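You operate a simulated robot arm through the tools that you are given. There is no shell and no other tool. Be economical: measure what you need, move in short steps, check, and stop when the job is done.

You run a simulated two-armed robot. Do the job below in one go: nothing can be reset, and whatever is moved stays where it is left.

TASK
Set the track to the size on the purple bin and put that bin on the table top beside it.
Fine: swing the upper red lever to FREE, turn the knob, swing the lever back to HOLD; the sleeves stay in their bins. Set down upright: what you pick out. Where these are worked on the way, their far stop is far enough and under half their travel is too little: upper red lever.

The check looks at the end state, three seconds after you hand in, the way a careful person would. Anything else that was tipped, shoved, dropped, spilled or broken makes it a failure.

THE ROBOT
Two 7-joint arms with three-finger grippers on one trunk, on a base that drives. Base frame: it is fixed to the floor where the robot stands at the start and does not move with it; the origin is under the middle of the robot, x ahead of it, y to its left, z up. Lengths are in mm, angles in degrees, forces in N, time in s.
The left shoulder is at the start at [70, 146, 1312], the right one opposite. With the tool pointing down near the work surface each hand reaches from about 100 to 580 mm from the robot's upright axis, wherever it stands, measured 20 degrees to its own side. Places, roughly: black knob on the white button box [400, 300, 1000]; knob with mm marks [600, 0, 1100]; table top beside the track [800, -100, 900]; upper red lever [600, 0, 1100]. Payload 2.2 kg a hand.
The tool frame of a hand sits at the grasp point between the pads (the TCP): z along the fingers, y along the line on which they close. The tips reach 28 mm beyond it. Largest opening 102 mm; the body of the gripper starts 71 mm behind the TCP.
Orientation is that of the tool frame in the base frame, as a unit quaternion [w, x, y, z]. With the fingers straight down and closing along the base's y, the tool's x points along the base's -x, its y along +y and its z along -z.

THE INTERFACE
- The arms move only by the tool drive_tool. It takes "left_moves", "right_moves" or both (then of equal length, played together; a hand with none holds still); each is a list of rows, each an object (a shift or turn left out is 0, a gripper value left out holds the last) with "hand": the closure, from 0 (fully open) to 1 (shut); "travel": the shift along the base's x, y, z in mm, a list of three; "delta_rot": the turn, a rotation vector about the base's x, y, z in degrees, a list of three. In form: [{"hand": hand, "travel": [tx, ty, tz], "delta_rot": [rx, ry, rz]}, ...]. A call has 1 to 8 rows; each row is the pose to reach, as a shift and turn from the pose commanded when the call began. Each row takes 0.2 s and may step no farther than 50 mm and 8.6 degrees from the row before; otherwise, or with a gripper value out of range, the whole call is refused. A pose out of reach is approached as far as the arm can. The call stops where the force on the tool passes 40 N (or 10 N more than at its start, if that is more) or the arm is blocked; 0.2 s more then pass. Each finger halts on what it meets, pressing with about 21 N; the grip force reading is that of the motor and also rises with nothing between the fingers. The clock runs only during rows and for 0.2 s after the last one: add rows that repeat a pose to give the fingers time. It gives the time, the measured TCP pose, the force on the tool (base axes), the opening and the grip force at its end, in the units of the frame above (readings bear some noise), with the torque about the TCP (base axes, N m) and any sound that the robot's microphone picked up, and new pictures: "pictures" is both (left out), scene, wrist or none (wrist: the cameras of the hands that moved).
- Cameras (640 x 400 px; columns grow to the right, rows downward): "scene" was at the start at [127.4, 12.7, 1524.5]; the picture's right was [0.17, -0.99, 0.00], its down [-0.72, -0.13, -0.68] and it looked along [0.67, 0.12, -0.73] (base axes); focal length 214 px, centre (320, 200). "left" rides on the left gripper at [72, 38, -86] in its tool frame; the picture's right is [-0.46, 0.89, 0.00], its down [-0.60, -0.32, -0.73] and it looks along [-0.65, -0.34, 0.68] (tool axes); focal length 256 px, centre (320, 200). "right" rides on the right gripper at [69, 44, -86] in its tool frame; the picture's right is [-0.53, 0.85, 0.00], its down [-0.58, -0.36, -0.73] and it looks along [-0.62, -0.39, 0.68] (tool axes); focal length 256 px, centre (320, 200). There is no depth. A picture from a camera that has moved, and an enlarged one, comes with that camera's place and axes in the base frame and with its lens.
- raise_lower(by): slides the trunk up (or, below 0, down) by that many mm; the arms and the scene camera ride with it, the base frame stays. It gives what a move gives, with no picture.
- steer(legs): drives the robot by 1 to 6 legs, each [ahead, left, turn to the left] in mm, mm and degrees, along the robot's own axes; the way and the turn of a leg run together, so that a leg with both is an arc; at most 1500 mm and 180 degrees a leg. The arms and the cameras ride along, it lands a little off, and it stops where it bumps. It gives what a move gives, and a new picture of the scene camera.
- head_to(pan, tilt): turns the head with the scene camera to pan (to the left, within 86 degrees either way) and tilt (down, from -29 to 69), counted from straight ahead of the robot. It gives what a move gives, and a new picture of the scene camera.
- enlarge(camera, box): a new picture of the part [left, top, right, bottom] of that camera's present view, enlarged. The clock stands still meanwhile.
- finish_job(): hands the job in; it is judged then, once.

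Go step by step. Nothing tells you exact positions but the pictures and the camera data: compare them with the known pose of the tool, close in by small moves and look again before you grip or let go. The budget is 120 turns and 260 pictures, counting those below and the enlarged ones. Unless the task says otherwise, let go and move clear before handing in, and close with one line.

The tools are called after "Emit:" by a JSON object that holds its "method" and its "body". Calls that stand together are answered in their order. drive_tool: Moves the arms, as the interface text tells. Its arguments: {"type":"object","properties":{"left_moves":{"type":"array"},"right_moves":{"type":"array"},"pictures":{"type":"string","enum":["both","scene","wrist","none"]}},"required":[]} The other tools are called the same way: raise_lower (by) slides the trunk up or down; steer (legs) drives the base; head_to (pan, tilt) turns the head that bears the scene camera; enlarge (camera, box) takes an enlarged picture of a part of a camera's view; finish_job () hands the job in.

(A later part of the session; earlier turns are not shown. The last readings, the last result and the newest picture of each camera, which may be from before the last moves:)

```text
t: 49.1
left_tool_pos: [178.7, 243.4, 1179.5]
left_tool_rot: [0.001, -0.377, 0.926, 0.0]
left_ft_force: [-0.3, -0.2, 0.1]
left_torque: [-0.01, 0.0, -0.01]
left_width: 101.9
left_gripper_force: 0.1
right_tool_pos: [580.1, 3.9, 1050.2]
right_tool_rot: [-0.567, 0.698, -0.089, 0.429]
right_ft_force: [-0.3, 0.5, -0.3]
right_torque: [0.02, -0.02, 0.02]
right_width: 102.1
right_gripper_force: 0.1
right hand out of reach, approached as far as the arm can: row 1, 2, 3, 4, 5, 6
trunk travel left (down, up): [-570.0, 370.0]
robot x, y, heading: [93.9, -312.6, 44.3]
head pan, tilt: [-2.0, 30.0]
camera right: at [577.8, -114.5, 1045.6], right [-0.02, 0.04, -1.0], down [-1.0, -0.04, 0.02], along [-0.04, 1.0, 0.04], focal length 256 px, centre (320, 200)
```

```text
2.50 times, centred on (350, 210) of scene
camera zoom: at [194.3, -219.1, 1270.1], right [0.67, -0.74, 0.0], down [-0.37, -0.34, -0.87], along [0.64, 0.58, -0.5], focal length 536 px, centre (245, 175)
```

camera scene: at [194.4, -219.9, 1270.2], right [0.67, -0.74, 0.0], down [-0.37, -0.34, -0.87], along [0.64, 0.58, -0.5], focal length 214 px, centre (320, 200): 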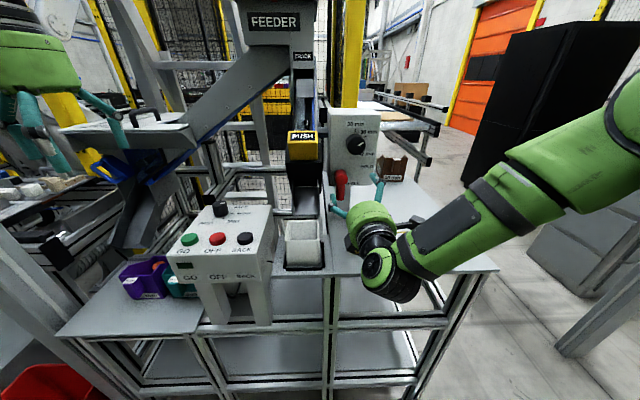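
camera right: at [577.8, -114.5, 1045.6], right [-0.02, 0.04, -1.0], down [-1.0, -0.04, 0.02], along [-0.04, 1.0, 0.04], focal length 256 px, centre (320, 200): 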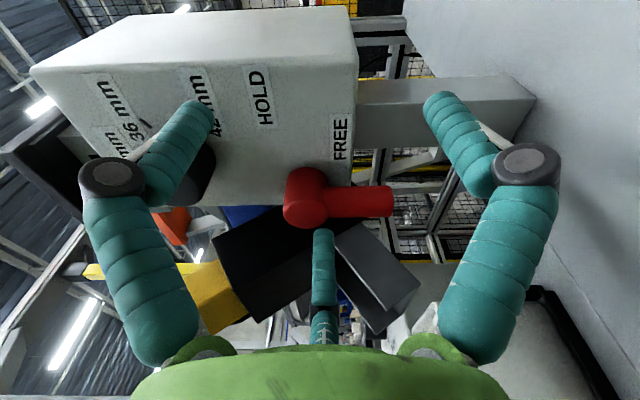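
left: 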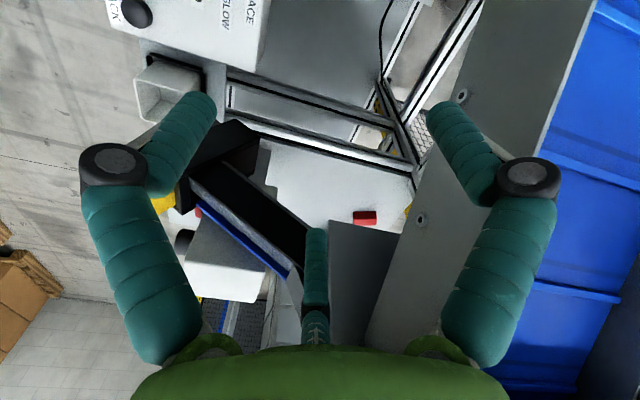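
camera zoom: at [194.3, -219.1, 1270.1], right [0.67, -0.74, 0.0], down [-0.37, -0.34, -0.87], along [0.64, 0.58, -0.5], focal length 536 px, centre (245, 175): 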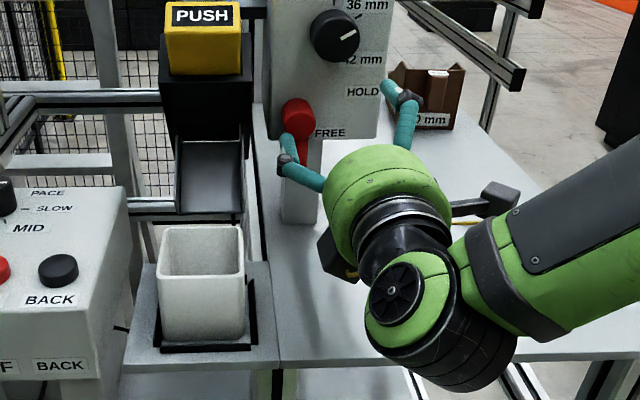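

The arm rides up at this reach limit. I'll back off, lower the trunk another 100, and come back with more wrist room.

Emit:
{"method": "steer", "body": {"legs": [[-170, 0, 0]]}}

Emit:
{"method": "raise_lower", "body": {"by": -120}}

Emit:
{"method": "drive_tool", "body": {"right_moves": [{"travel": [0, 0, 35]}, {"travel": [0, 0, 70]}, {"travel": [0, 0, 95]}, {"travel": [0, 0, 95]}], "left_moves": [{"travel": [0, 0, 15]}, {"travel": [0, 0, 30]}, {"travel": [0, 0, 30]}, {"travel": [0, 0, 30]}], "pictures": "scene"}}

```text
t: 50.6
left_tool_pos: [59.8, 126.4, 1179.7]
left_tool_rot: [0.0, -0.38, 0.925, 0.001]
left_ft_force: [-0.4, 0.4, 0.8]
left_torque: [-0.02, 0.01, -0.02]
left_width: 101.9
left_gripper_force: 0.1
right_tool_pos: [460.3, -114.0, 1050.4]
right_tool_rot: [-0.567, 0.698, -0.088, 0.429]
right_ft_force: [-0.3, -0.9, 0.6]
right_torque: [-0.01, -0.01, 0.01]
right_width: 102.0
right_gripper_force: 0.0
trunk travel left (down, up): [-570.0, 370.0]
robot x, y, heading: [-21.6, -432.1, 44.6]
head pan, tilt: [-2.0, 30.0]
camera scene: at [74.9, -336.0, 1270.0], right [0.68, -0.74, 0.0], down [-0.37, -0.34, -0.87], along [0.64, 0.59, -0.5], focal length 214 px, centre (320, 200)
```

scene: 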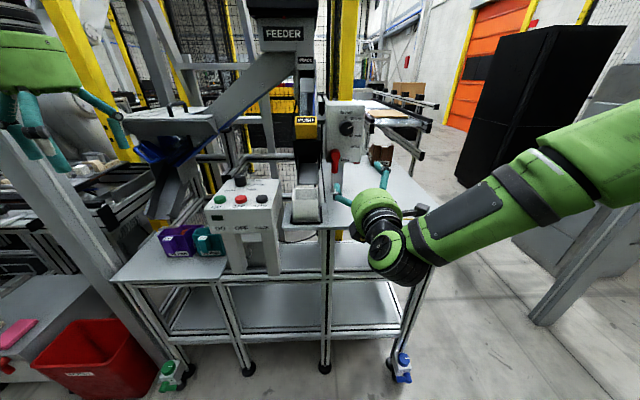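

```text
t: 52.1
left_tool_pos: [59.2, 126.1, 1059.9]
left_tool_rot: [0.0, -0.38, 0.925, 0.001]
left_ft_force: [0.2, -0.9, 0.6]
left_torque: [0.02, -0.03, 0.02]
left_width: 101.6
left_gripper_force: 0.0
right_tool_pos: [461.1, -113.2, 930.8]
right_tool_rot: [-0.566, 0.698, -0.089, 0.429]
right_ft_force: [-0.6, -0.1, 0.3]
right_torque: [-0.02, 0.02, 0.0]
right_width: 102.1
right_gripper_force: 0.0
trunk travel left (down, up): [-450.0, 490.0]
robot x, y, heading: [-27.0, -429.6, 44.8]
head pan, tilt: [-2.0, 30.0]
```

```text
t: 53.1
left_tool_pos: [50.4, 118.5, 1066.6]
left_tool_rot: [0.002, -0.38, 0.925, 0.001]
left_ft_force: [-0.5, 0.6, -0.1]
left_torque: [0.02, 0.04, 0.0]
left_width: 101.9
left_gripper_force: 0.0
left hand out of reach, approached as far as the arm can: row 1, 2, 3, 4
right_tool_pos: [462.8, -113.5, 1025.1]
right_tool_rot: [-0.567, 0.698, -0.089, 0.429]
right_ft_force: [0.2, -0.3, 0.1]
right_torque: [0.0, 0.0, 0.02]
right_width: 102.0
right_gripper_force: 0.1
trunk travel left (down, up): [-450.0, 490.0]
robot x, y, heading: [-24.9, -433.9, 44.6]
head pan, tilt: [-2.0, 30.0]
camera scene: at [74.7, -336.4, 1150.1], right [0.68, -0.74, 0.0], down [-0.37, -0.34, -0.87], along [0.64, 0.59, -0.5], focal length 214 px, centre (320, 200)
```

scene: 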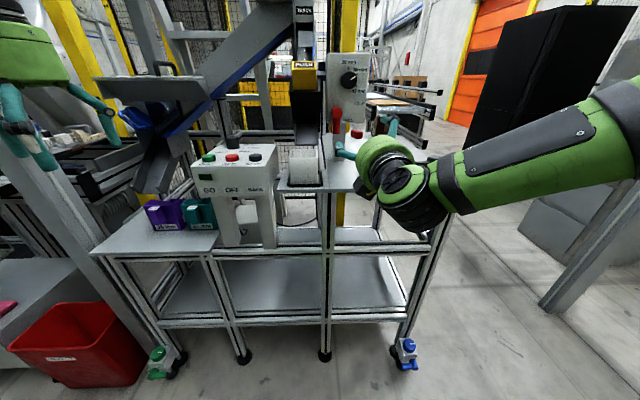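

Now forward 110, extending the arm the rest of the way.

Emit:
{"method": "steer", "body": {"legs": [[110, 0, 0]]}}

Emit:
{"method": "enlarge", "body": {"camera": "scene", "box": [270, 30, 430, 190]}}

```text
t: 54.3
left_tool_pos: [127.2, 192.7, 1066.5]
left_tool_rot: [0.001, -0.379, 0.925, 0.001]
left_ft_force: [0.1, 1.3, -0.9]
left_torque: [-0.05, -0.02, -0.02]
left_width: 102.0
left_gripper_force: 0.1
right_tool_pos: [538.1, -38.1, 1025.6]
right_tool_rot: [-0.567, 0.698, -0.088, 0.429]
right_ft_force: [0.3, -1.0, 0.1]
right_torque: [-0.01, -0.02, -0.05]
right_width: 102.0
right_gripper_force: 0.1
trunk travel left (down, up): [-450.0, 490.0]
robot x, y, heading: [45.3, -353.9, 44.6]
head pan, tilt: [-2.0, 30.0]
camera scene: at [151.3, -261.1, 1150.2], right [0.68, -0.74, 0.0], down [-0.37, -0.34, -0.87], along [0.64, 0.59, -0.5], focal length 214 px, centre (320, 200)
```

scene: 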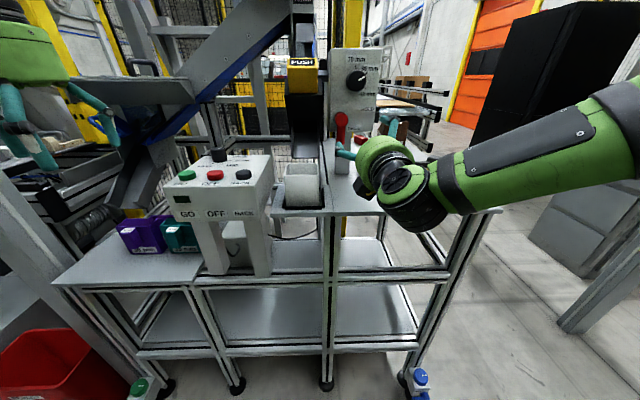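

```text
2.50 times, centred on (350, 110) of scene
camera zoom: at [151.3, -261.1, 1150.2], right [0.68, -0.74, 0.0], down [-0.37, -0.34, -0.87], along [0.64, 0.59, -0.5], focal length 536 px, centre (245, 425)
```

zoom: 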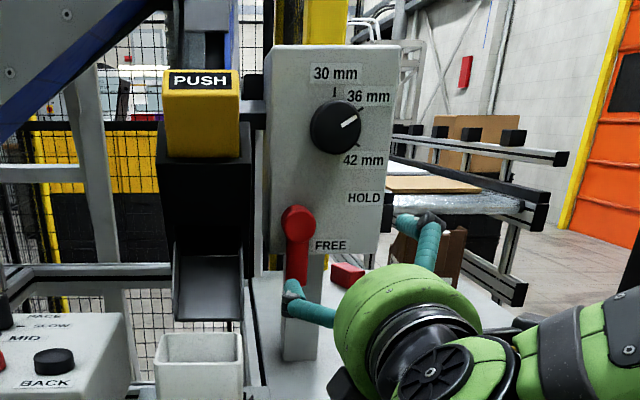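

Knob clearly at 36 and lever hanging down. Now left 17 mm, then forward to lever depth.

Emit:
{"method": "drive_tool", "body": {"right_moves": [{"travel": [-12, 12, -4]}, {"travel": [5, 29, -8]}, {"travel": [22, 46, -10]}, {"travel": [38, 62, -10]}, {"travel": [38, 62, -10]}], "pictures": "none"}}

Emit:
{"method": "enlarge", "body": {"camera": "scene", "box": [270, 30, 430, 190]}}

```text
t: 55.5
left_tool_pos: [127.5, 193.3, 1067.4]
left_tool_rot: [0.003, -0.379, 0.925, 0.001]
left_ft_force: [-0.3, -0.2, 1.1]
left_torque: [0.0, -0.01, -0.02]
left_width: 101.9
left_gripper_force: 0.2
right_tool_pos: [576.9, 22.4, 1013.2]
right_tool_rot: [-0.567, 0.698, -0.088, 0.429]
right_ft_force: [-0.3, -0.4, 0.5]
right_torque: [0.02, -0.01, -0.01]
right_width: 102.0
right_gripper_force: 0.0
trunk travel left (down, up): [-450.0, 490.0]
robot x, y, heading: [48.8, -351.4, 44.4]
head pan, tilt: [-2.0, 30.0]
```

```text
2.50 times, centred on (350, 110) of scene
camera zoom: at [151.0, -261.4, 1150.2], right [0.68, -0.74, 0.0], down [-0.37, -0.34, -0.87], along [0.64, 0.59, -0.5], focal length 536 px, centre (245, 425)
```

zoom: 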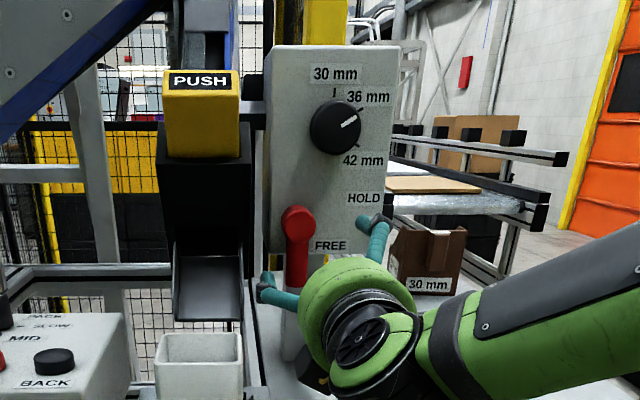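

The pose is reachable now. Sweep the finger right and up along the lever's arc back to HOLD.

Emit:
{"method": "drive_tool", "body": {"right_moves": [{"travel": [12.7, -12.7, 0]}, {"travel": [24, -24, 0]}, {"travel": [35.4, -35.4, 2]}, {"travel": [45.3, -45.3, 10]}, {"travel": [52.3, -52.3, 22]}, {"travel": [55.2, -55.2, 29]}], "pictures": "wrist"}}

Emit:
{"method": "enlarge", "body": {"camera": "scene", "box": [270, 30, 430, 190]}}

```text
t: 56.9
left_tool_pos: [127.2, 193.9, 1067.5]
left_tool_rot: [0.001, -0.38, 0.925, 0.001]
left_ft_force: [0.4, -0.3, 0.7]
left_torque: [0.02, 0.03, -0.01]
left_width: 102.0
left_gripper_force: 0.0
right_tool_pos: [628.3, -26.5, 1039.0]
right_tool_rot: [-0.57, 0.695, -0.091, 0.428]
right_ft_force: [-0.9, 0.5, 0.1]
right_torque: [-0.02, 0.0, 0.02]
right_width: 102.2
right_gripper_force: 0.0
right hand out of reach, approached as far as the arm can: row 6
trunk travel left (down, up): [-450.0, 490.0]
robot x, y, heading: [48.0, -355.4, 44.5]
head pan, tilt: [-2.0, 30.0]
camera right: at [627.1, -144.2, 1032.6], right [-0.02, 0.05, -1.0], down [-1.0, -0.05, 0.02], along [-0.05, 1.0, 0.05], focal length 256 px, centre (320, 200)
```

right: 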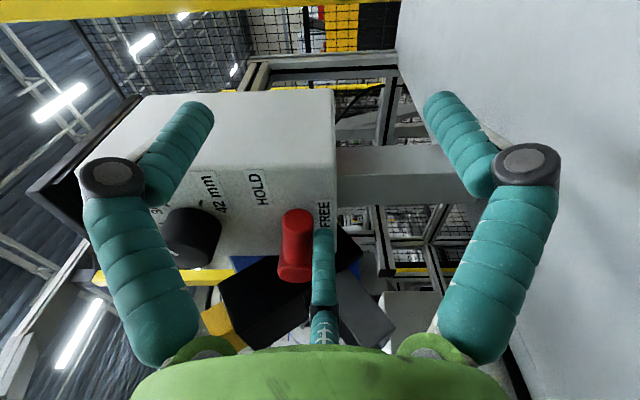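

```text
2.50 times, centred on (350, 110) of scene
camera zoom: at [151.4, -261.0, 1150.1], right [0.68, -0.74, 0.0], down [-0.37, -0.34, -0.87], along [0.64, 0.59, -0.5], focal length 536 px, centre (245, 425)
```

zoom: 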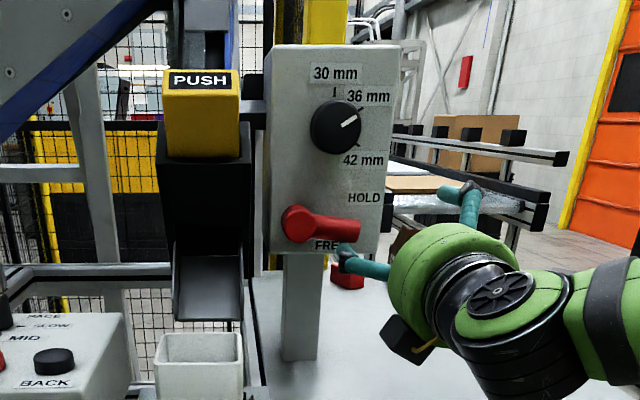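

Nearly at HOLD. Push straight up until the stop is felt.

Emit:
{"method": "drive_tool", "body": {"right_moves": [{"travel": [0, 0, 4]}, {"travel": [0, 0, 8]}, {"travel": [0, 0, 12]}, {"travel": [0, 0, 16]}, {"travel": [0, 0, 16]}], "pictures": "none"}}

Emit:
{"method": "enlarge", "body": {"camera": "scene", "box": [310, 50, 390, 150]}}

```text
t: 58.1
left_tool_pos: [129.5, 194.0, 1066.2]
left_tool_rot: [0.002, -0.38, 0.925, 0.0]
left_ft_force: [-0.3, -0.3, 0.3]
left_torque: [0.0, -0.03, 0.01]
left_width: 101.7
left_gripper_force: 0.0
right_tool_pos: [625.7, -19.9, 1044.2]
right_tool_rot: [-0.569, 0.697, -0.09, 0.428]
right_ft_force: [-0.5, -3.8, -10.5]
right_torque: [-0.51, -0.36, 0.25]
right_width: 102.0
right_gripper_force: 0.0
right hand out of reach, approached as far as the arm can: row 2, 3, 4, 5
trunk travel left (down, up): [-450.0, 490.0]
robot x, y, heading: [53.6, -356.3, 44.4]
head pan, tilt: [-2.0, 30.0]
```

```text
4.00 times, centred on (350, 100) of scene
camera zoom: at [152.6, -260.9, 1149.9], right [0.68, -0.74, 0.0], down [-0.37, -0.34, -0.87], along [0.64, 0.59, -0.5], focal length 858 px, centre (200, 600)
```

zoom: 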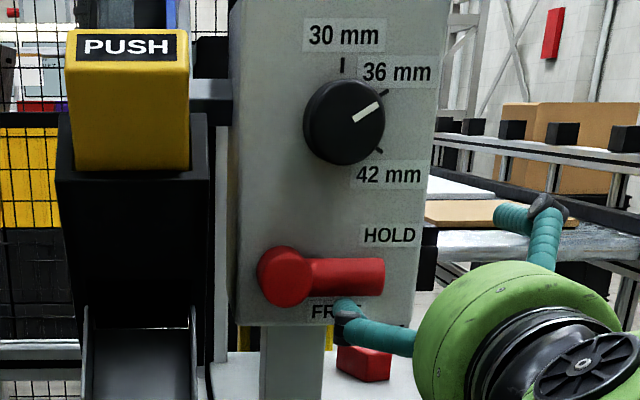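

The lever looks level and the finger feels resistance. One more gentle press to confirm the stop.

Emit:
{"method": "drive_tool", "body": {"right_moves": [{"travel": [0, 0, 5]}, {"travel": [0, 0, 10]}, {"travel": [0, 0, 10]}], "pictures": "none"}}

Emit:
{"method": "enlarge", "body": {"camera": "scene", "box": [310, 50, 390, 150]}}

```text
t: 58.9
left_tool_pos: [131.1, 194.0, 1065.9]
left_tool_rot: [0.0, -0.379, 0.925, 0.001]
left_ft_force: [-1.1, 0.4, 0.9]
left_torque: [-0.04, 0.01, -0.02]
left_width: 102.3
left_gripper_force: 0.0
right_tool_pos: [625.1, -15.7, 1044.2]
right_tool_rot: [-0.566, 0.7, -0.089, 0.427]
right_ft_force: [0.1, -7.0, -24.5]
right_torque: [-1.05, -0.76, 0.43]
right_width: 102.1
right_gripper_force: 0.1
right hand out of reach, approached as far as the arm can: row 1, 2, 3
trunk travel left (down, up): [-450.0, 490.0]
robot x, y, heading: [54.2, -355.2, 44.4]
head pan, tilt: [-2.0, 30.0]
```

```text
4.00 times, centred on (350, 100) of scene
camera zoom: at [154.6, -260.5, 1149.6], right [0.68, -0.74, 0.0], down [-0.37, -0.34, -0.86], along [0.64, 0.59, -0.5], focal length 858 px, centre (200, 600)
```

zoom: 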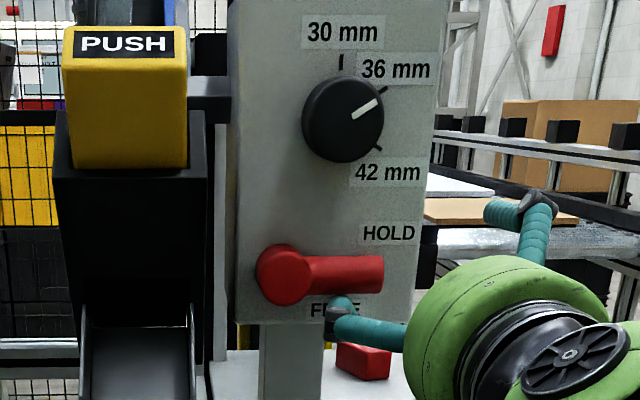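

Firm stop at HOLD. Drop the finger clear and back away.

Emit:
{"method": "drive_tool", "body": {"right_moves": [{"travel": [0, 0, -8]}, {"travel": [0, -4, -18]}, {"travel": [-20, -24, -18]}, {"travel": [-40, -44, -18]}], "pictures": "none"}}

Emit:
{"method": "steer", "body": {"legs": [[-200, 0, 0]]}}

Emit:
{"method": "enlarge", "body": {"camera": "scene", "box": [280, 60, 440, 190]}}

Emit:
{"method": "enlarge", "body": {"camera": "scene", "box": [120, 160, 320, 285]}}

```text
t: 59.9
left_tool_pos: [127.3, 194.0, 1068.1]
left_tool_rot: [0.002, -0.38, 0.925, 0.0]
left_ft_force: [-0.3, 1.0, 0.2]
left_torque: [0.01, 0.0, -0.02]
left_width: 102.1
left_gripper_force: 0.0
right_tool_pos: [581.3, -61.3, 1036.1]
right_tool_rot: [-0.569, 0.696, -0.089, 0.429]
right_ft_force: [-0.2, 0.0, 0.5]
right_torque: [-0.03, 0.0, -0.03]
right_width: 102.0
right_gripper_force: 0.1
trunk travel left (down, up): [-450.0, 490.0]
robot x, y, heading: [47.3, -356.8, 44.7]
head pan, tilt: [-2.0, 30.0]
```

```text
t: 61.5
left_tool_pos: [-13.4, 53.3, 1067.3]
left_tool_rot: [0.002, -0.378, 0.926, 0.001]
left_ft_force: [-0.4, 0.4, 0.3]
left_torque: [-0.04, -0.01, 0.01]
left_width: 102.0
left_gripper_force: 0.1
right_tool_pos: [440.9, -201.7, 1033.7]
right_tool_rot: [-0.567, 0.697, -0.089, 0.43]
right_ft_force: [-0.6, 0.4, -0.2]
right_torque: [0.01, -0.01, 0.03]
right_width: 102.1
right_gripper_force: 0.1
trunk travel left (down, up): [-450.0, 490.0]
robot x, y, heading: [-91.4, -495.1, 44.2]
head pan, tilt: [-2.0, 30.0]
camera scene: at [9.5, -400.7, 1150.2], right [0.67, -0.74, 0.0], down [-0.37, -0.34, -0.87], along [0.64, 0.58, -0.5], focal length 214 px, centre (320, 200)
```

scene: 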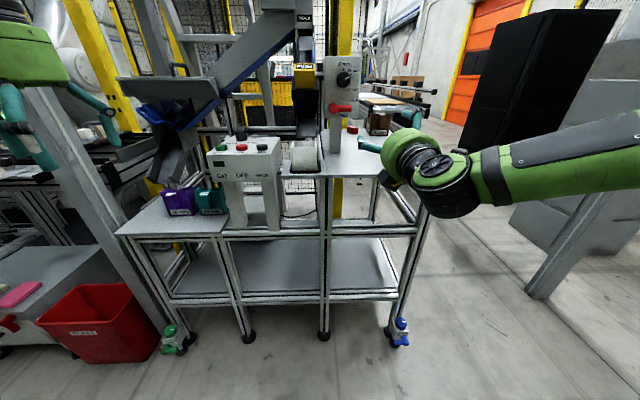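

```text
3.08 times, centred on (360, 125) of scene
camera zoom: at [9.5, -400.7, 1150.2], right [0.67, -0.74, 0.0], down [-0.37, -0.34, -0.87], along [0.64, 0.58, -0.5], focal length 660 px, centre (197, 431)
```

zoom: 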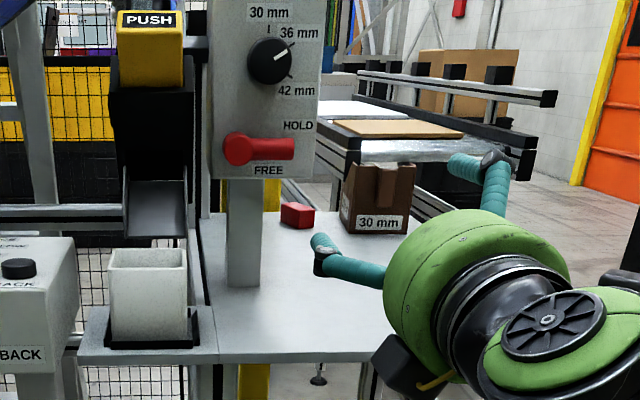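

```text
3.20 times, centred on (220, 222) of scene
camera zoom: at [9.5, -400.7, 1150.2], right [0.67, -0.74, 0.0], down [-0.37, -0.34, -0.87], along [0.64, 0.58, -0.5], focal length 686 px, centre (640, 128)
```

zoom: 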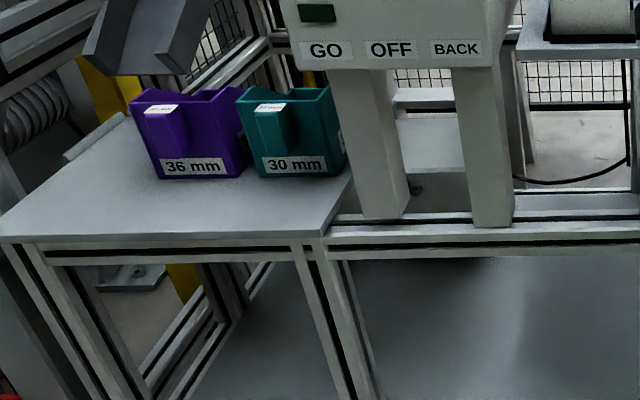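

The lever is back at HOLD, knob at 36, cup fine, and the purple bin is confirmed at 36 mm. Now for the bin: I'll tuck the right arm back pointing down and raise the trunk.

Emit:
{"method": "drive_tool", "body": {"right_moves": [{"hand": 0.3, "travel": [-10, -10, 20], "delta_rot": [-6, 6, 0]}, {"travel": [-20, -20, 40], "delta_rot": [-12, 12, 0]}, {"travel": [-35, -35, 60], "delta_rot": [-18, 18, 0]}, {"travel": [-50, -50, 80], "delta_rot": [-24, 24, 0]}, {"travel": [-65, -65, 90], "delta_rot": [-30, 30, 0]}, {"travel": [-80, -80, 100], "delta_rot": [-36, 36, 0]}, {"travel": [-95, -95, 100], "delta_rot": [-42, 42, 0]}, {"travel": [-110, -110, 100], "delta_rot": [-48, 48, 0]}], "pictures": "none"}}

Emit:
{"method": "raise_lower", "body": {"by": 200}}

Emit:
{"method": "head_to", "body": {"pan": 10, "tilt": 30}}

```text
t: 63.3
left_tool_pos: [-15.5, 56.4, 1065.2]
left_tool_rot: [0.002, -0.379, 0.925, -0.001]
left_ft_force: [-0.2, 0.5, 0.4]
left_torque: [-0.06, 0.0, 0.0]
left_width: 102.0
left_gripper_force: 0.1
right_tool_pos: [207.7, -259.5, 762.1]
right_tool_rot: [-0.213, 0.961, -0.153, 0.094]
right_ft_force: [-0.6, 0.9, -0.5]
right_torque: [-0.07, -0.01, -0.01]
right_width: 71.4
right_gripper_force: 0.1
right hand out of reach, approached as far as the arm can: row 1, 2, 3, 4, 5, 6, 7, 8
trunk travel left (down, up): [-450.0, 490.0]
robot x, y, heading: [-93.4, -496.5, 44.7]
head pan, tilt: [-2.0, 30.0]
```

```text
t: 65.4
left_tool_pos: [-13.3, 54.1, 1265.7]
left_tool_rot: [0.002, -0.378, 0.926, 0.001]
left_ft_force: [-0.3, 0.0, 0.2]
left_torque: [-0.01, -0.03, -0.03]
left_width: 101.9
left_gripper_force: 0.1
right_tool_pos: [208.1, -260.9, 964.0]
right_tool_rot: [-0.216, 0.96, -0.152, 0.094]
right_ft_force: [0.4, -0.1, -0.5]
right_torque: [-0.02, 0.01, 0.01]
right_width: 71.2
right_gripper_force: 0.0
trunk travel left (down, up): [-650.0, 290.0]
robot x, y, heading: [-91.7, -492.4, 44.4]
head pan, tilt: [-2.0, 30.0]
```

```text
t: 66.2
left_tool_pos: [-13.3, 54.5, 1267.9]
left_tool_rot: [0.001, -0.379, 0.925, 0.0]
left_ft_force: [0.1, -0.3, 0.2]
left_torque: [0.0, 0.01, -0.03]
left_width: 102.0
left_gripper_force: 0.1
right_tool_pos: [205.7, -268.9, 942.6]
right_tool_rot: [-0.186, 0.967, -0.142, 0.1]
right_ft_force: [0.5, 0.4, 0.2]
right_torque: [0.03, 0.01, 0.05]
right_width: 71.4
right_gripper_force: 0.0
trunk travel left (down, up): [-650.0, 290.0]
robot x, y, heading: [-91.1, -496.8, 44.4]
head pan, tilt: [10.0, 30.0]
camera scene: at [-7.7, -391.1, 1337.6], right [0.82, -0.57, 0.0], down [-0.35, -0.51, -0.79], along [0.45, 0.64, -0.62], focal length 214 px, centre (320, 200)
```

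scene: 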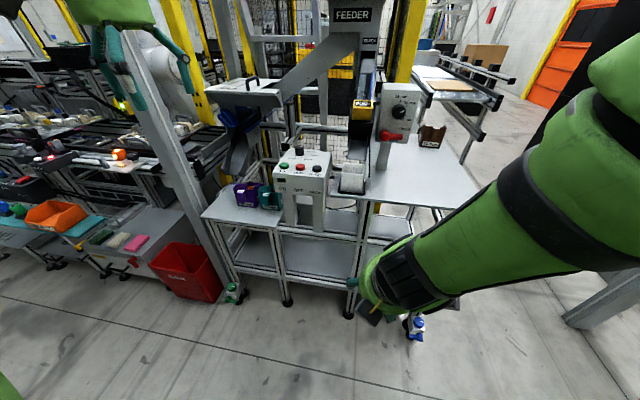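

I'll lift the right hand up and out to the right so it stays clear.

Emit:
{"method": "drive_tool", "body": {"right_moves": [{"travel": [10, -10, 35], "delta_rot": [-3, 3, 0]}, {"travel": [20, -20, 70], "delta_rot": [-6, 6, 0]}, {"travel": [35, -35, 105], "delta_rot": [-9, 9, 0]}, {"travel": [50, -50, 140], "delta_rot": [-12, 12, 0]}, {"travel": [65, -65, 175], "delta_rot": [-15, 15, 0]}, {"travel": [80, -80, 205], "delta_rot": [-17, 17, 0]}, {"travel": [80, -80, 205], "delta_rot": [-17, 17, 0]}], "pictures": "scene"}}

```text
t: 67.8
left_tool_pos: [-8.9, 53.5, 1266.3]
left_tool_rot: [0.001, -0.378, 0.926, 0.001]
left_ft_force: [1.2, 0.4, -0.6]
left_torque: [-0.03, 0.06, -0.02]
left_width: 101.9
left_gripper_force: 0.0
right_tool_pos: [186.2, -338.6, 875.1]
right_tool_rot: [-0.08, 0.987, -0.135, 0.03]
right_ft_force: [0.5, 0.3, 0.2]
right_torque: [0.0, 0.02, 0.01]
right_width: 71.5
right_gripper_force: 0.0
right hand out of reach, approached as far as the arm can: row 1, 2, 3, 4, 5, 6, 7
trunk travel left (down, up): [-650.0, 290.0]
robot x, y, heading: [-90.5, -499.6, 44.6]
head pan, tilt: [10.0, 30.0]
camera scene: at [-0.2, -388.1, 1349.8], right [0.81, -0.58, 0.0], down [-0.29, -0.41, -0.86], along [0.5, 0.7, -0.5], focal length 214 px, centre (320, 200)
```

scene: 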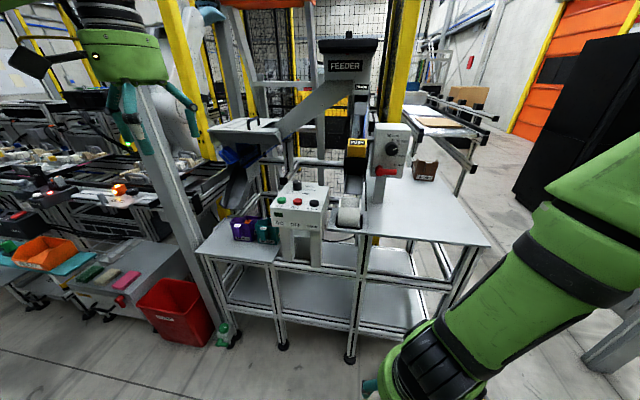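

The wrist roll is at its extreme. I'll unwind it about vertical, then lift.

Emit:
{"method": "drive_tool", "body": {"right_moves": [{"delta_rot": [0, 0, -8.5]}, {"delta_rot": [0, 0, -17]}, {"delta_rot": [0, 0, -25.5]}, {"delta_rot": [0, 0, -34]}, {"delta_rot": [0, 0, -42.5]}, {"delta_rot": [0, 0, -51]}, {"delta_rot": [0, 0, -59.5]}, {"delta_rot": [0, 0, -68]}], "pictures": "none"}}

Emit:
{"method": "drive_tool", "body": {"right_moves": [{"travel": [0, 0, 40], "delta_rot": [0, 0, -8.5]}, {"travel": [0, 0, 80], "delta_rot": [0, 0, -17]}, {"travel": [0, 0, 120], "delta_rot": [0, 0, -25.5]}, {"travel": [0, 0, 160], "delta_rot": [0, 0, -34]}, {"travel": [0, 0, 200], "delta_rot": [0, 0, -42.5]}, {"travel": [0, 0, 240], "delta_rot": [0, 0, -51]}, {"travel": [0, 0, 260], "delta_rot": [0, 0, -51]}], "pictures": "scene"}}

```text
t: 69.6
left_tool_pos: [-12.6, 53.8, 1266.7]
left_tool_rot: [0.002, -0.378, 0.926, 0.0]
left_ft_force: [0.9, -0.1, 0.2]
left_torque: [0.0, 0.0, -0.01]
left_width: 101.8
left_gripper_force: 0.1
right_tool_pos: [190.7, -347.9, 881.5]
right_tool_rot: [-0.048, 0.741, -0.666, 0.071]
right_ft_force: [-0.6, -0.3, 0.3]
right_torque: [0.01, 0.0, 0.03]
right_width: 71.3
right_gripper_force: 0.2
trunk travel left (down, up): [-650.0, 290.0]
robot x, y, heading: [-95.0, -494.7, 44.5]
head pan, tilt: [10.0, 30.0]
```

```text
t: 71.2
left_tool_pos: [-13.3, 54.0, 1265.4]
left_tool_rot: [0.003, -0.379, 0.925, 0.001]
left_ft_force: [-0.1, 1.3, -0.1]
left_torque: [0.02, -0.01, 0.01]
left_width: 101.8
left_gripper_force: 0.0
right_tool_pos: [188.3, -347.8, 1142.8]
right_tool_rot: [0.013, -0.385, 0.919, -0.084]
right_ft_force: [-0.3, 0.2, 0.5]
right_torque: [0.05, -0.01, -0.03]
right_width: 71.5
right_gripper_force: 0.1
trunk travel left (down, up): [-650.0, 290.0]
robot x, y, heading: [-91.1, -496.1, 44.4]
head pan, tilt: [10.0, 30.0]
camera scene: at [-5.2, -388.8, 1350.2], right [0.81, -0.58, 0.0], down [-0.29, -0.41, -0.87], along [0.5, 0.7, -0.5], focal length 214 px, centre (320, 200)
```

scene: 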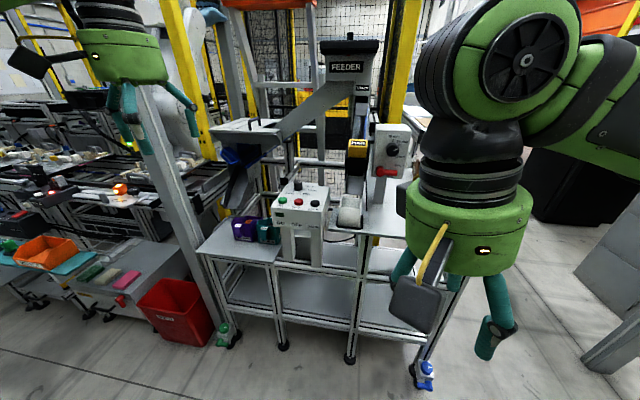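

Right hand recovered. Now I'll bring the left hand inward and rotate it 90° so its single finger faces the robot, and move the right hand outward.

Emit:
{"method": "drive_tool", "body": {"left_moves": [{"travel": [8, -15, -5], "delta_rot": [0, 0, 8.5]}, {"travel": [16, -30, -10], "delta_rot": [0, 0, 17]}, {"travel": [24, -45, -20], "delta_rot": [0, 0, 25.5]}, {"travel": [32, -60, -30], "delta_rot": [0, 0, 34]}, {"travel": [40, -75, -40], "delta_rot": [0, 0, 42.5]}, {"travel": [48, -90, -50], "delta_rot": [0, 0, 51]}, {"travel": [58, -108, -60], "delta_rot": [0, 0, 59.5]}, {"travel": [68, -126, -60], "delta_rot": [0, 0, 68]}], "right_moves": [{"travel": [10, -10, 0]}, {"travel": [20, -20, 0]}, {"travel": [30, -30, 0]}, {"travel": [40, -40, 0]}, {"travel": [50, -50, 0]}, {"travel": [60, -60, 0]}, {"travel": [70, -70, 0]}, {"travel": [85, -85, 0]}], "pictures": "none"}}

Emit:
{"method": "drive_tool", "body": {"left_moves": [{"delta_rot": [0, 0, 8.5]}, {"delta_rot": [0, 0, 17]}, {"hand": 0.3, "delta_rot": [0, 0, 22]}], "pictures": "none"}}

Emit:
{"method": "steer", "body": {"legs": [[0, 166, 0], [240, 0, 0]]}}

```text
t: 73.0
left_tool_pos: [55.8, -74.1, 1208.1]
left_tool_rot: [-0.001, 0.832, -0.555, -0.002]
left_ft_force: [0.1, -0.2, -0.6]
left_torque: [0.02, 0.03, 0.03]
left_width: 102.3
left_gripper_force: 0.1
right_tool_pos: [275.7, -433.8, 1142.5]
right_tool_rot: [0.012, -0.384, 0.919, -0.083]
right_ft_force: [0.1, -0.8, 0.0]
right_torque: [0.02, 0.03, 0.01]
right_width: 71.5
right_gripper_force: 0.1
trunk travel left (down, up): [-650.0, 290.0]
robot x, y, heading: [-90.9, -496.8, 44.6]
head pan, tilt: [10.0, 30.0]
```

```text
t: 73.8
left_tool_pos: [55.7, -72.7, 1207.1]
left_tool_rot: [0.0, 0.923, -0.386, -0.001]
left_ft_force: [-0.1, -0.1, -0.4]
left_torque: [0.03, 0.04, -0.02]
left_width: 71.3
left_gripper_force: 0.0
right_tool_pos: [273.6, -432.6, 1142.0]
right_tool_rot: [0.013, -0.384, 0.919, -0.084]
right_ft_force: [-0.3, 0.3, -0.2]
right_torque: [0.01, -0.01, 0.0]
right_width: 71.4
right_gripper_force: 0.0
trunk travel left (down, up): [-650.0, 290.0]
robot x, y, heading: [-93.4, -496.2, 44.7]
head pan, tilt: [10.0, 30.0]
```

```text
t: 76.6
left_tool_pos: [103.9, 214.4, 1207.7]
left_tool_rot: [-0.002, 0.922, -0.386, -0.002]
left_ft_force: [-0.3, -0.1, 1.0]
left_torque: [0.03, -0.04, 0.01]
left_width: 71.5
left_gripper_force: 0.0
right_tool_pos: [324.1, -144.8, 1143.2]
right_tool_rot: [0.014, -0.385, 0.919, -0.084]
right_ft_force: [0.2, 0.2, 0.7]
right_torque: [-0.02, 0.01, 0.0]
right_width: 71.4
right_gripper_force: 0.1
trunk travel left (down, up): [-650.0, 290.0]
robot x, y, heading: [-43.3, -205.5, 44.3]
head pan, tilt: [10.0, 30.0]
camera scene: at [45.2, -100.9, 1350.3], right [0.81, -0.58, 0.0], down [-0.29, -0.41, -0.87], along [0.5, 0.71, -0.5], focal length 214 px, centre (320, 200)
```

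scene: 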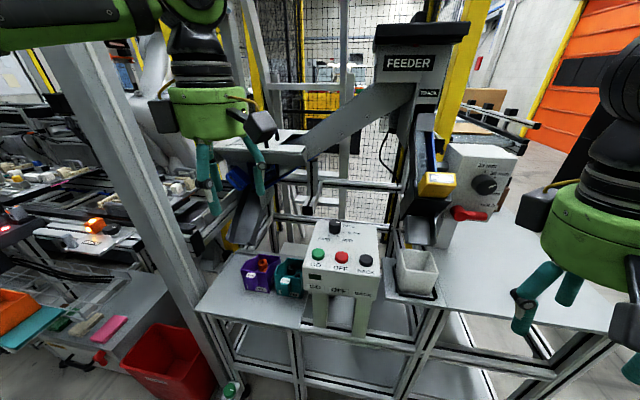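

Good view of the purple bin. I'll zoom and also check the left wrist camera.

Emit:
{"method": "enlarge", "body": {"camera": "scene", "box": [225, 235, 321, 315]}}

Emit:
{"method": "enlarge", "body": {"camera": "left", "box": [0, 0, 640, 400]}}

```text
5.00 times, centred on (273, 275) of scene
camera zoom: at [45.2, -100.9, 1350.3], right [0.81, -0.58, 0.0], down [-0.29, -0.41, -0.87], along [0.5, 0.71, -0.5], focal length 1072 px, centre (555, -175)
```

zoom: 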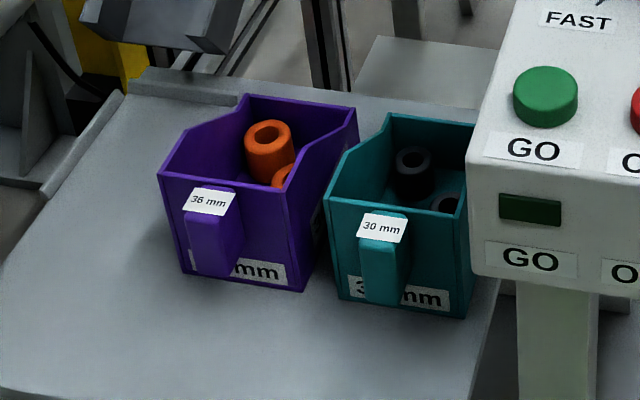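

```text
1.00 times, centred on (320, 200) of left (not enlarged: the box is as wide or as high as the picture)
camera zoom: at [128.3, 137.5, 1294.9], right [-0.96, -0.29, 0.0], down [-0.2, 0.65, 0.73], along [-0.21, 0.7, -0.68], focal length 256 px, centre (320, 200)
```

zoom: 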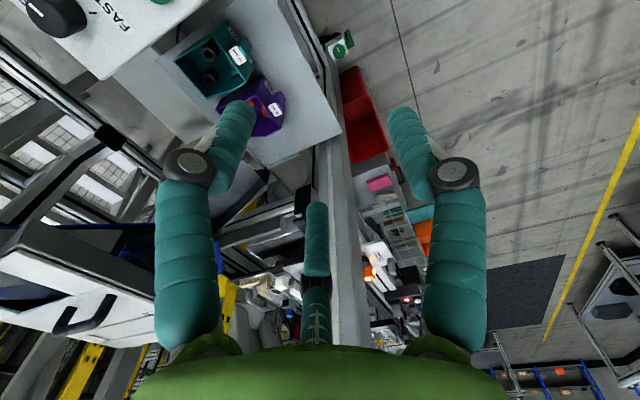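

The handle tab centre is around (142, 401), top z about 820, with the shelf about 725. I'll drive forward 130 and descend the left hand in steps above and in front of the tab.

Emit:
{"method": "steer", "body": {"legs": [[130, 0, 0]]}}

Emit:
{"method": "head_to", "body": {"pan": 25, "tilt": 45}}

```text
t: 77.9
left_tool_pos: [195.1, 304.3, 1208.8]
left_tool_rot: [-0.003, 0.923, -0.386, -0.001]
left_ft_force: [-0.1, 0.0, 0.3]
left_torque: [0.01, -0.01, 0.02]
left_width: 71.5
left_gripper_force: 0.0
right_tool_pos: [414.9, -54.7, 1143.0]
right_tool_rot: [0.015, -0.385, 0.919, -0.084]
right_ft_force: [-0.1, -0.3, 0.0]
right_torque: [0.02, -0.04, 0.0]
right_width: 71.5
right_gripper_force: 0.0
trunk travel left (down, up): [-650.0, 290.0]
robot x, y, heading: [50.7, -121.7, 44.5]
head pan, tilt: [10.0, 30.0]
camera scene: at [135.4, -12.0, 1350.4], right [0.82, -0.58, 0.0], down [-0.29, -0.41, -0.87], along [0.5, 0.71, -0.5], focal length 214 px, centre (320, 200)
```

scene: 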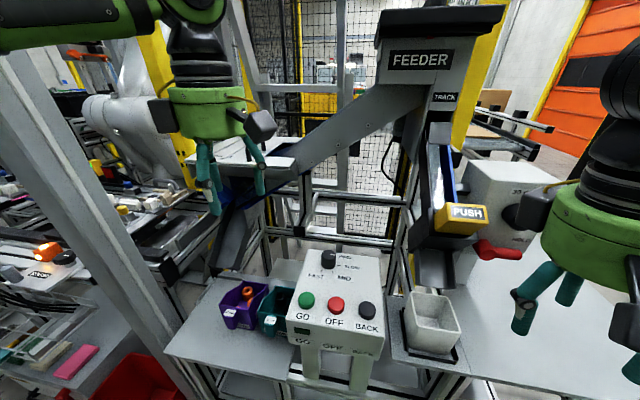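

```text
t: 78.7
left_tool_pos: [196.2, 305.4, 1207.6]
left_tool_rot: [-0.001, 0.922, -0.386, -0.001]
left_ft_force: [-0.1, -0.2, 0.9]
left_torque: [-0.01, -0.02, 0.02]
left_width: 71.6
left_gripper_force: 0.0
right_tool_pos: [416.3, -52.0, 1142.4]
right_tool_rot: [0.013, -0.386, 0.919, -0.084]
right_ft_force: [1.3, 0.5, -0.4]
right_torque: [-0.03, 0.0, 0.0]
right_width: 71.5
right_gripper_force: 0.0
trunk travel left (down, up): [-650.0, 290.0]
robot x, y, heading: [48.4, -122.8, 44.6]
head pan, tilt: [25.0, 45.0]
camera scene: at [113.3, -7.8, 1327.5], right [0.94, -0.35, 0.0], down [-0.25, -0.66, -0.71], along [0.25, 0.66, -0.71], focal length 214 px, centre (320, 200)
```

scene: 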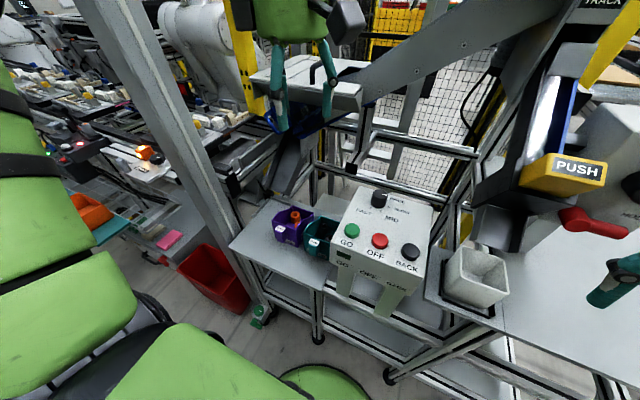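

Emit:
{"method": "enlarge", "body": {"camera": "scene", "box": [260, 190, 340, 260]}}

Emit:
{"method": "enlarge", "body": {"camera": "left", "box": [100, 0, 420, 200]}}

```text
5.71 times, centred on (300, 225) of scene
camera zoom: at [113.3, -7.8, 1327.5], right [0.94, -0.35, 0.0], down [-0.25, -0.66, -0.71], along [0.25, 0.66, -0.71], focal length 1226 px, centre (434, 57)
```

zoom: 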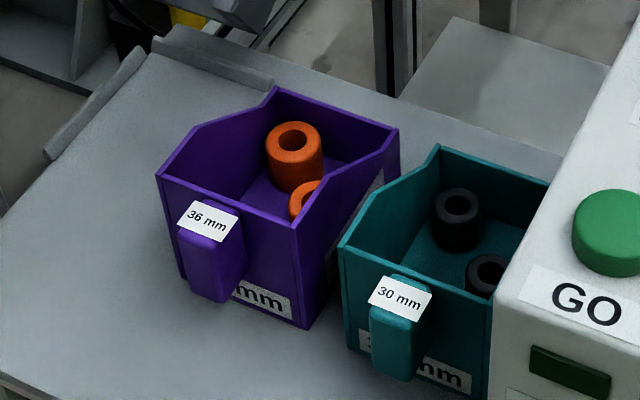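

```text
2.00 times, centred on (260, 100) of left
camera zoom: at [219.9, 228.1, 1294.5], right [-0.96, -0.29, 0.0], down [-0.2, 0.65, 0.73], along [-0.21, 0.7, -0.68], focal length 512 px, centre (440, 400)
```

zoom: 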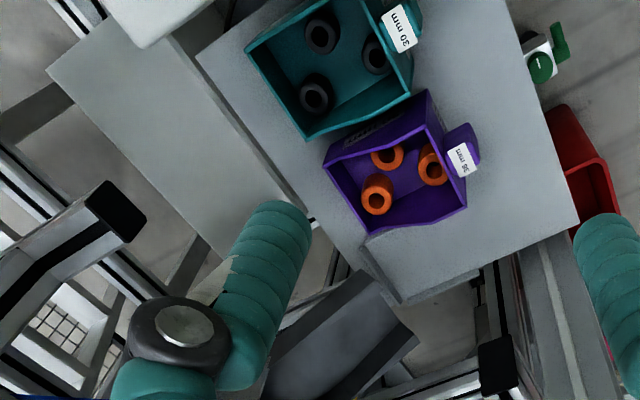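

Estimates agree: tab about (141, 405), top z about 805-820. I'll descend to about z=930 above it and re-measure from closer.

Emit:
{"method": "drive_tool", "body": {"left_moves": [{"hand": 0.4, "travel": [-8, 12, -35]}, {"travel": [-16, 24, -70]}, {"travel": [-24, 36, -105]}, {"travel": [-32, 48, -140]}, {"travel": [-40, 60, -175]}, {"travel": [-48, 72, -210]}, {"travel": [-56, 82, -245]}, {"travel": [-64, 90, -270]}], "pictures": "both"}}

```text
t: 80.5
left_tool_pos: [132.9, 394.6, 939.7]
left_tool_rot: [-0.001, 0.923, -0.386, -0.001]
left_ft_force: [0.7, 0.2, 0.1]
left_torque: [0.0, 0.0, -0.02]
left_width: 61.0
left_gripper_force: 0.0
right_tool_pos: [415.5, -52.2, 1142.2]
right_tool_rot: [0.014, -0.386, 0.918, -0.085]
right_ft_force: [-0.3, -0.1, 0.8]
right_torque: [-0.02, 0.01, 0.02]
right_width: 71.3
right_gripper_force: 0.1
trunk travel left (down, up): [-650.0, 290.0]
robot x, y, heading: [45.3, -117.5, 44.8]
head pan, tilt: [25.0, 45.0]
camera scene: at [112.4, -7.5, 1327.5], right [0.94, -0.35, 0.0], down [-0.25, -0.66, -0.71], along [0.25, 0.66, -0.71], focal length 214 px, centre (320, 200)
camera left: at [155.8, 318.5, 1026.7], right [-0.96, -0.29, 0.0], down [-0.2, 0.65, 0.73], along [-0.21, 0.7, -0.68], focal length 256 px, centre (320, 200)
```

scene: 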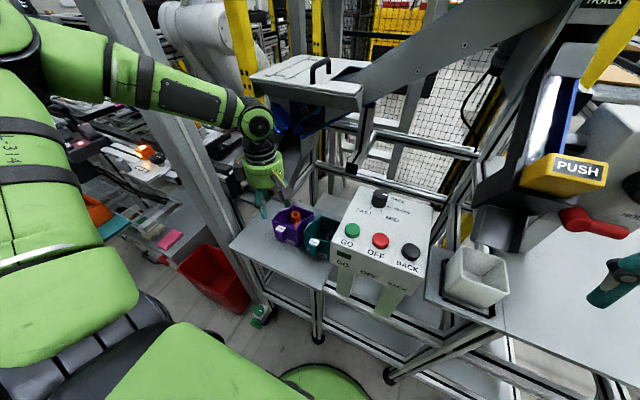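
left: 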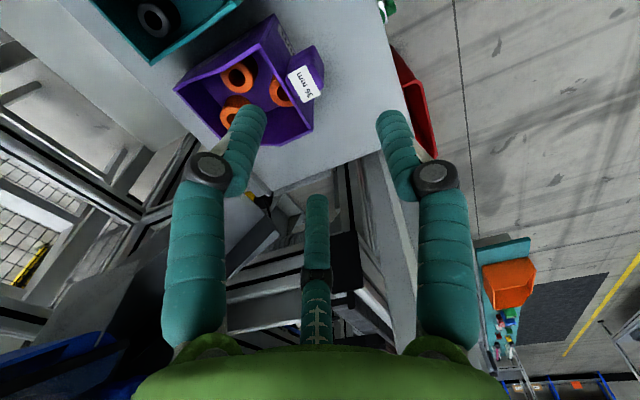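

Emit:
{"method": "enlarge", "body": {"camera": "scene", "box": [230, 140, 326, 260]}}

Emit:
{"method": "enlarge", "body": {"camera": "left", "box": [160, 0, 448, 180]}}

```text
3.33 times, centred on (278, 200) of scene
camera zoom: at [112.4, -7.5, 1327.5], right [0.94, -0.35, 0.0], down [-0.25, -0.66, -0.71], along [0.25, 0.66, -0.71], focal length 715 px, centre (460, 200)
```

zoom: 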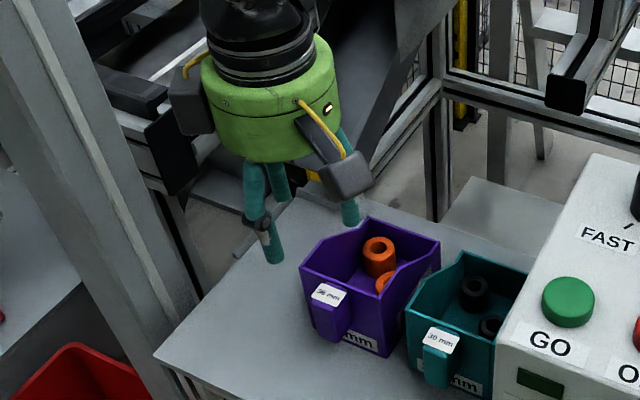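

```text
2.22 times, centred on (304, 90) of left
camera zoom: at [155.8, 318.5, 1026.7], right [-0.96, -0.29, 0.0], down [-0.2, 0.65, 0.73], along [-0.21, 0.7, -0.68], focal length 569 px, centre (356, 444)
```

zoom: 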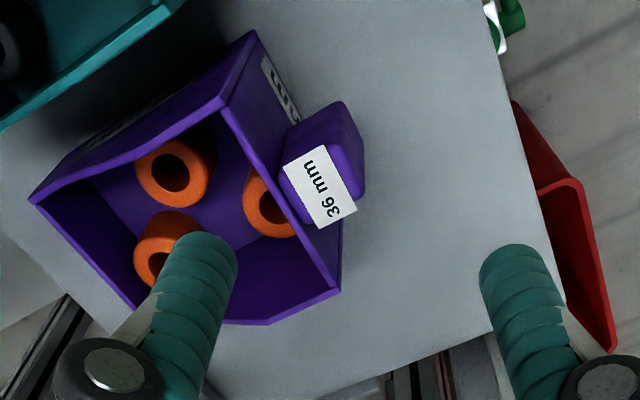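

Precise fix: the tab is 30 mm wide, v 181–211, front face u≈387, wall u≈403, top z≈790. The best three-finger hold is one finger inside the front wall with two on the outer corners, so I'll turn the hand 180°.

Emit:
{"method": "drive_tool", "body": {"left_moves": [{"delta_rot": [0, 0, -8.5]}, {"delta_rot": [0, 0, -17]}, {"delta_rot": [0, 0, -25.5]}, {"delta_rot": [0, 0, -34]}, {"delta_rot": [0, 0, -42.5]}, {"delta_rot": [0, 0, -51]}, {"delta_rot": [0, 0, -59.5]}, {"delta_rot": [0, 0, -68]}], "pictures": "none"}}

Emit:
{"method": "drive_tool", "body": {"left_moves": [{"delta_rot": [0, 0, -8.5]}, {"delta_rot": [0, 0, -17]}, {"delta_rot": [0, 0, -25.5]}, {"delta_rot": [0, 0, -34]}, {"delta_rot": [0, 0, -42.5]}, {"delta_rot": [0, 0, -51]}, {"delta_rot": [0, 0, -59.5]}, {"delta_rot": [0, 0, -68]}], "pictures": "none"}}

Emit:
{"method": "drive_tool", "body": {"left_moves": [{"delta_rot": [0, 0, -8.5]}, {"delta_rot": [0, 0, -17]}, {"delta_rot": [0, 0, -25.5]}, {"delta_rot": [0, 0, -34]}, {"delta_rot": [0, 0, -42.5]}, {"delta_rot": [0, 0, -44.5]}], "pictures": "both"}}

```text
t: 82.2
left_tool_pos: [131.1, 395.2, 938.7]
left_tool_rot: [0.002, -0.548, 0.836, 0.0]
left_ft_force: [0.7, -0.5, -1.1]
left_torque: [-0.01, 0.02, -0.02]
left_width: 61.1
left_gripper_force: 0.1
right_tool_pos: [415.5, -53.7, 1141.5]
right_tool_rot: [0.014, -0.386, 0.919, -0.084]
right_ft_force: [-0.2, -0.3, 0.3]
right_torque: [0.03, -0.02, 0.02]
right_width: 70.9
right_gripper_force: 0.1
trunk travel left (down, up): [-650.0, 290.0]
robot x, y, heading: [49.6, -116.4, 44.7]
head pan, tilt: [25.0, 45.0]
```

```text
t: 84.0
left_tool_pos: [131.3, 394.9, 937.5]
left_tool_rot: [0.002, 0.014, 1.0, -0.001]
left_ft_force: [-0.3, 0.5, -0.4]
left_torque: [-0.02, -0.05, 0.01]
left_width: 61.3
left_gripper_force: 0.1
right_tool_pos: [415.7, -53.4, 1143.1]
right_tool_rot: [0.014, -0.386, 0.919, -0.084]
right_ft_force: [0.3, 0.0, -0.1]
right_torque: [0.01, -0.01, -0.02]
right_width: 71.4
right_gripper_force: 0.1
trunk travel left (down, up): [-650.0, 290.0]
robot x, y, heading: [47.9, -115.5, 44.3]
head pan, tilt: [25.0, 45.0]
```

```text
t: 85.5
left_tool_pos: [132.9, 395.9, 938.4]
left_tool_rot: [0.001, 0.39, 0.921, -0.001]
left_ft_force: [0.2, 0.1, 0.1]
left_torque: [-0.04, -0.01, 0.03]
left_width: 61.0
left_gripper_force: 0.0
right_tool_pos: [415.6, -53.8, 1143.6]
right_tool_rot: [0.014, -0.386, 0.919, -0.084]
right_ft_force: [0.3, 0.2, -0.2]
right_torque: [0.0, 0.03, -0.01]
right_width: 71.3
right_gripper_force: 0.0
trunk travel left (down, up): [-650.0, 290.0]
robot x, y, heading: [51.9, -119.4, 44.3]
head pan, tilt: [25.0, 45.0]
camera scene: at [112.7, -8.2, 1327.5], right [0.94, -0.35, 0.0], down [-0.25, -0.66, -0.71], along [0.25, 0.66, -0.71], focal length 214 px, centre (320, 200)
camera left: at [109.0, 475.4, 1025.2], right [0.96, 0.28, 0.0], down [0.19, -0.65, 0.73], along [0.21, -0.7, -0.68], focal length 256 px, centre (320, 200)
```

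scene: 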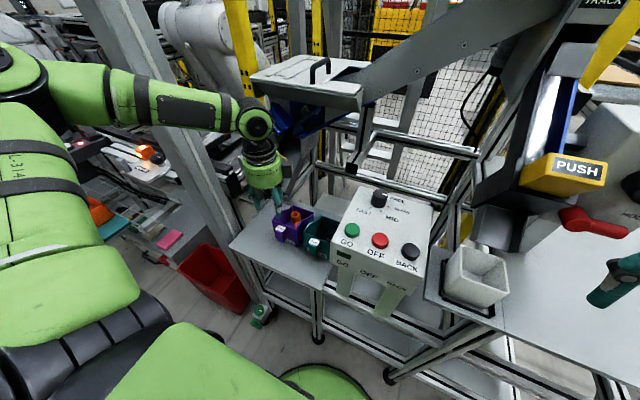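
left: 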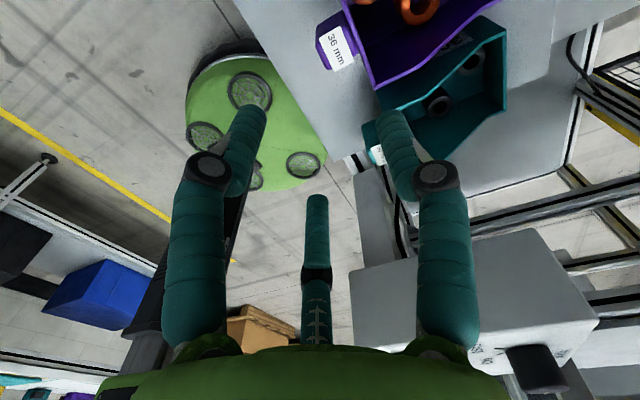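

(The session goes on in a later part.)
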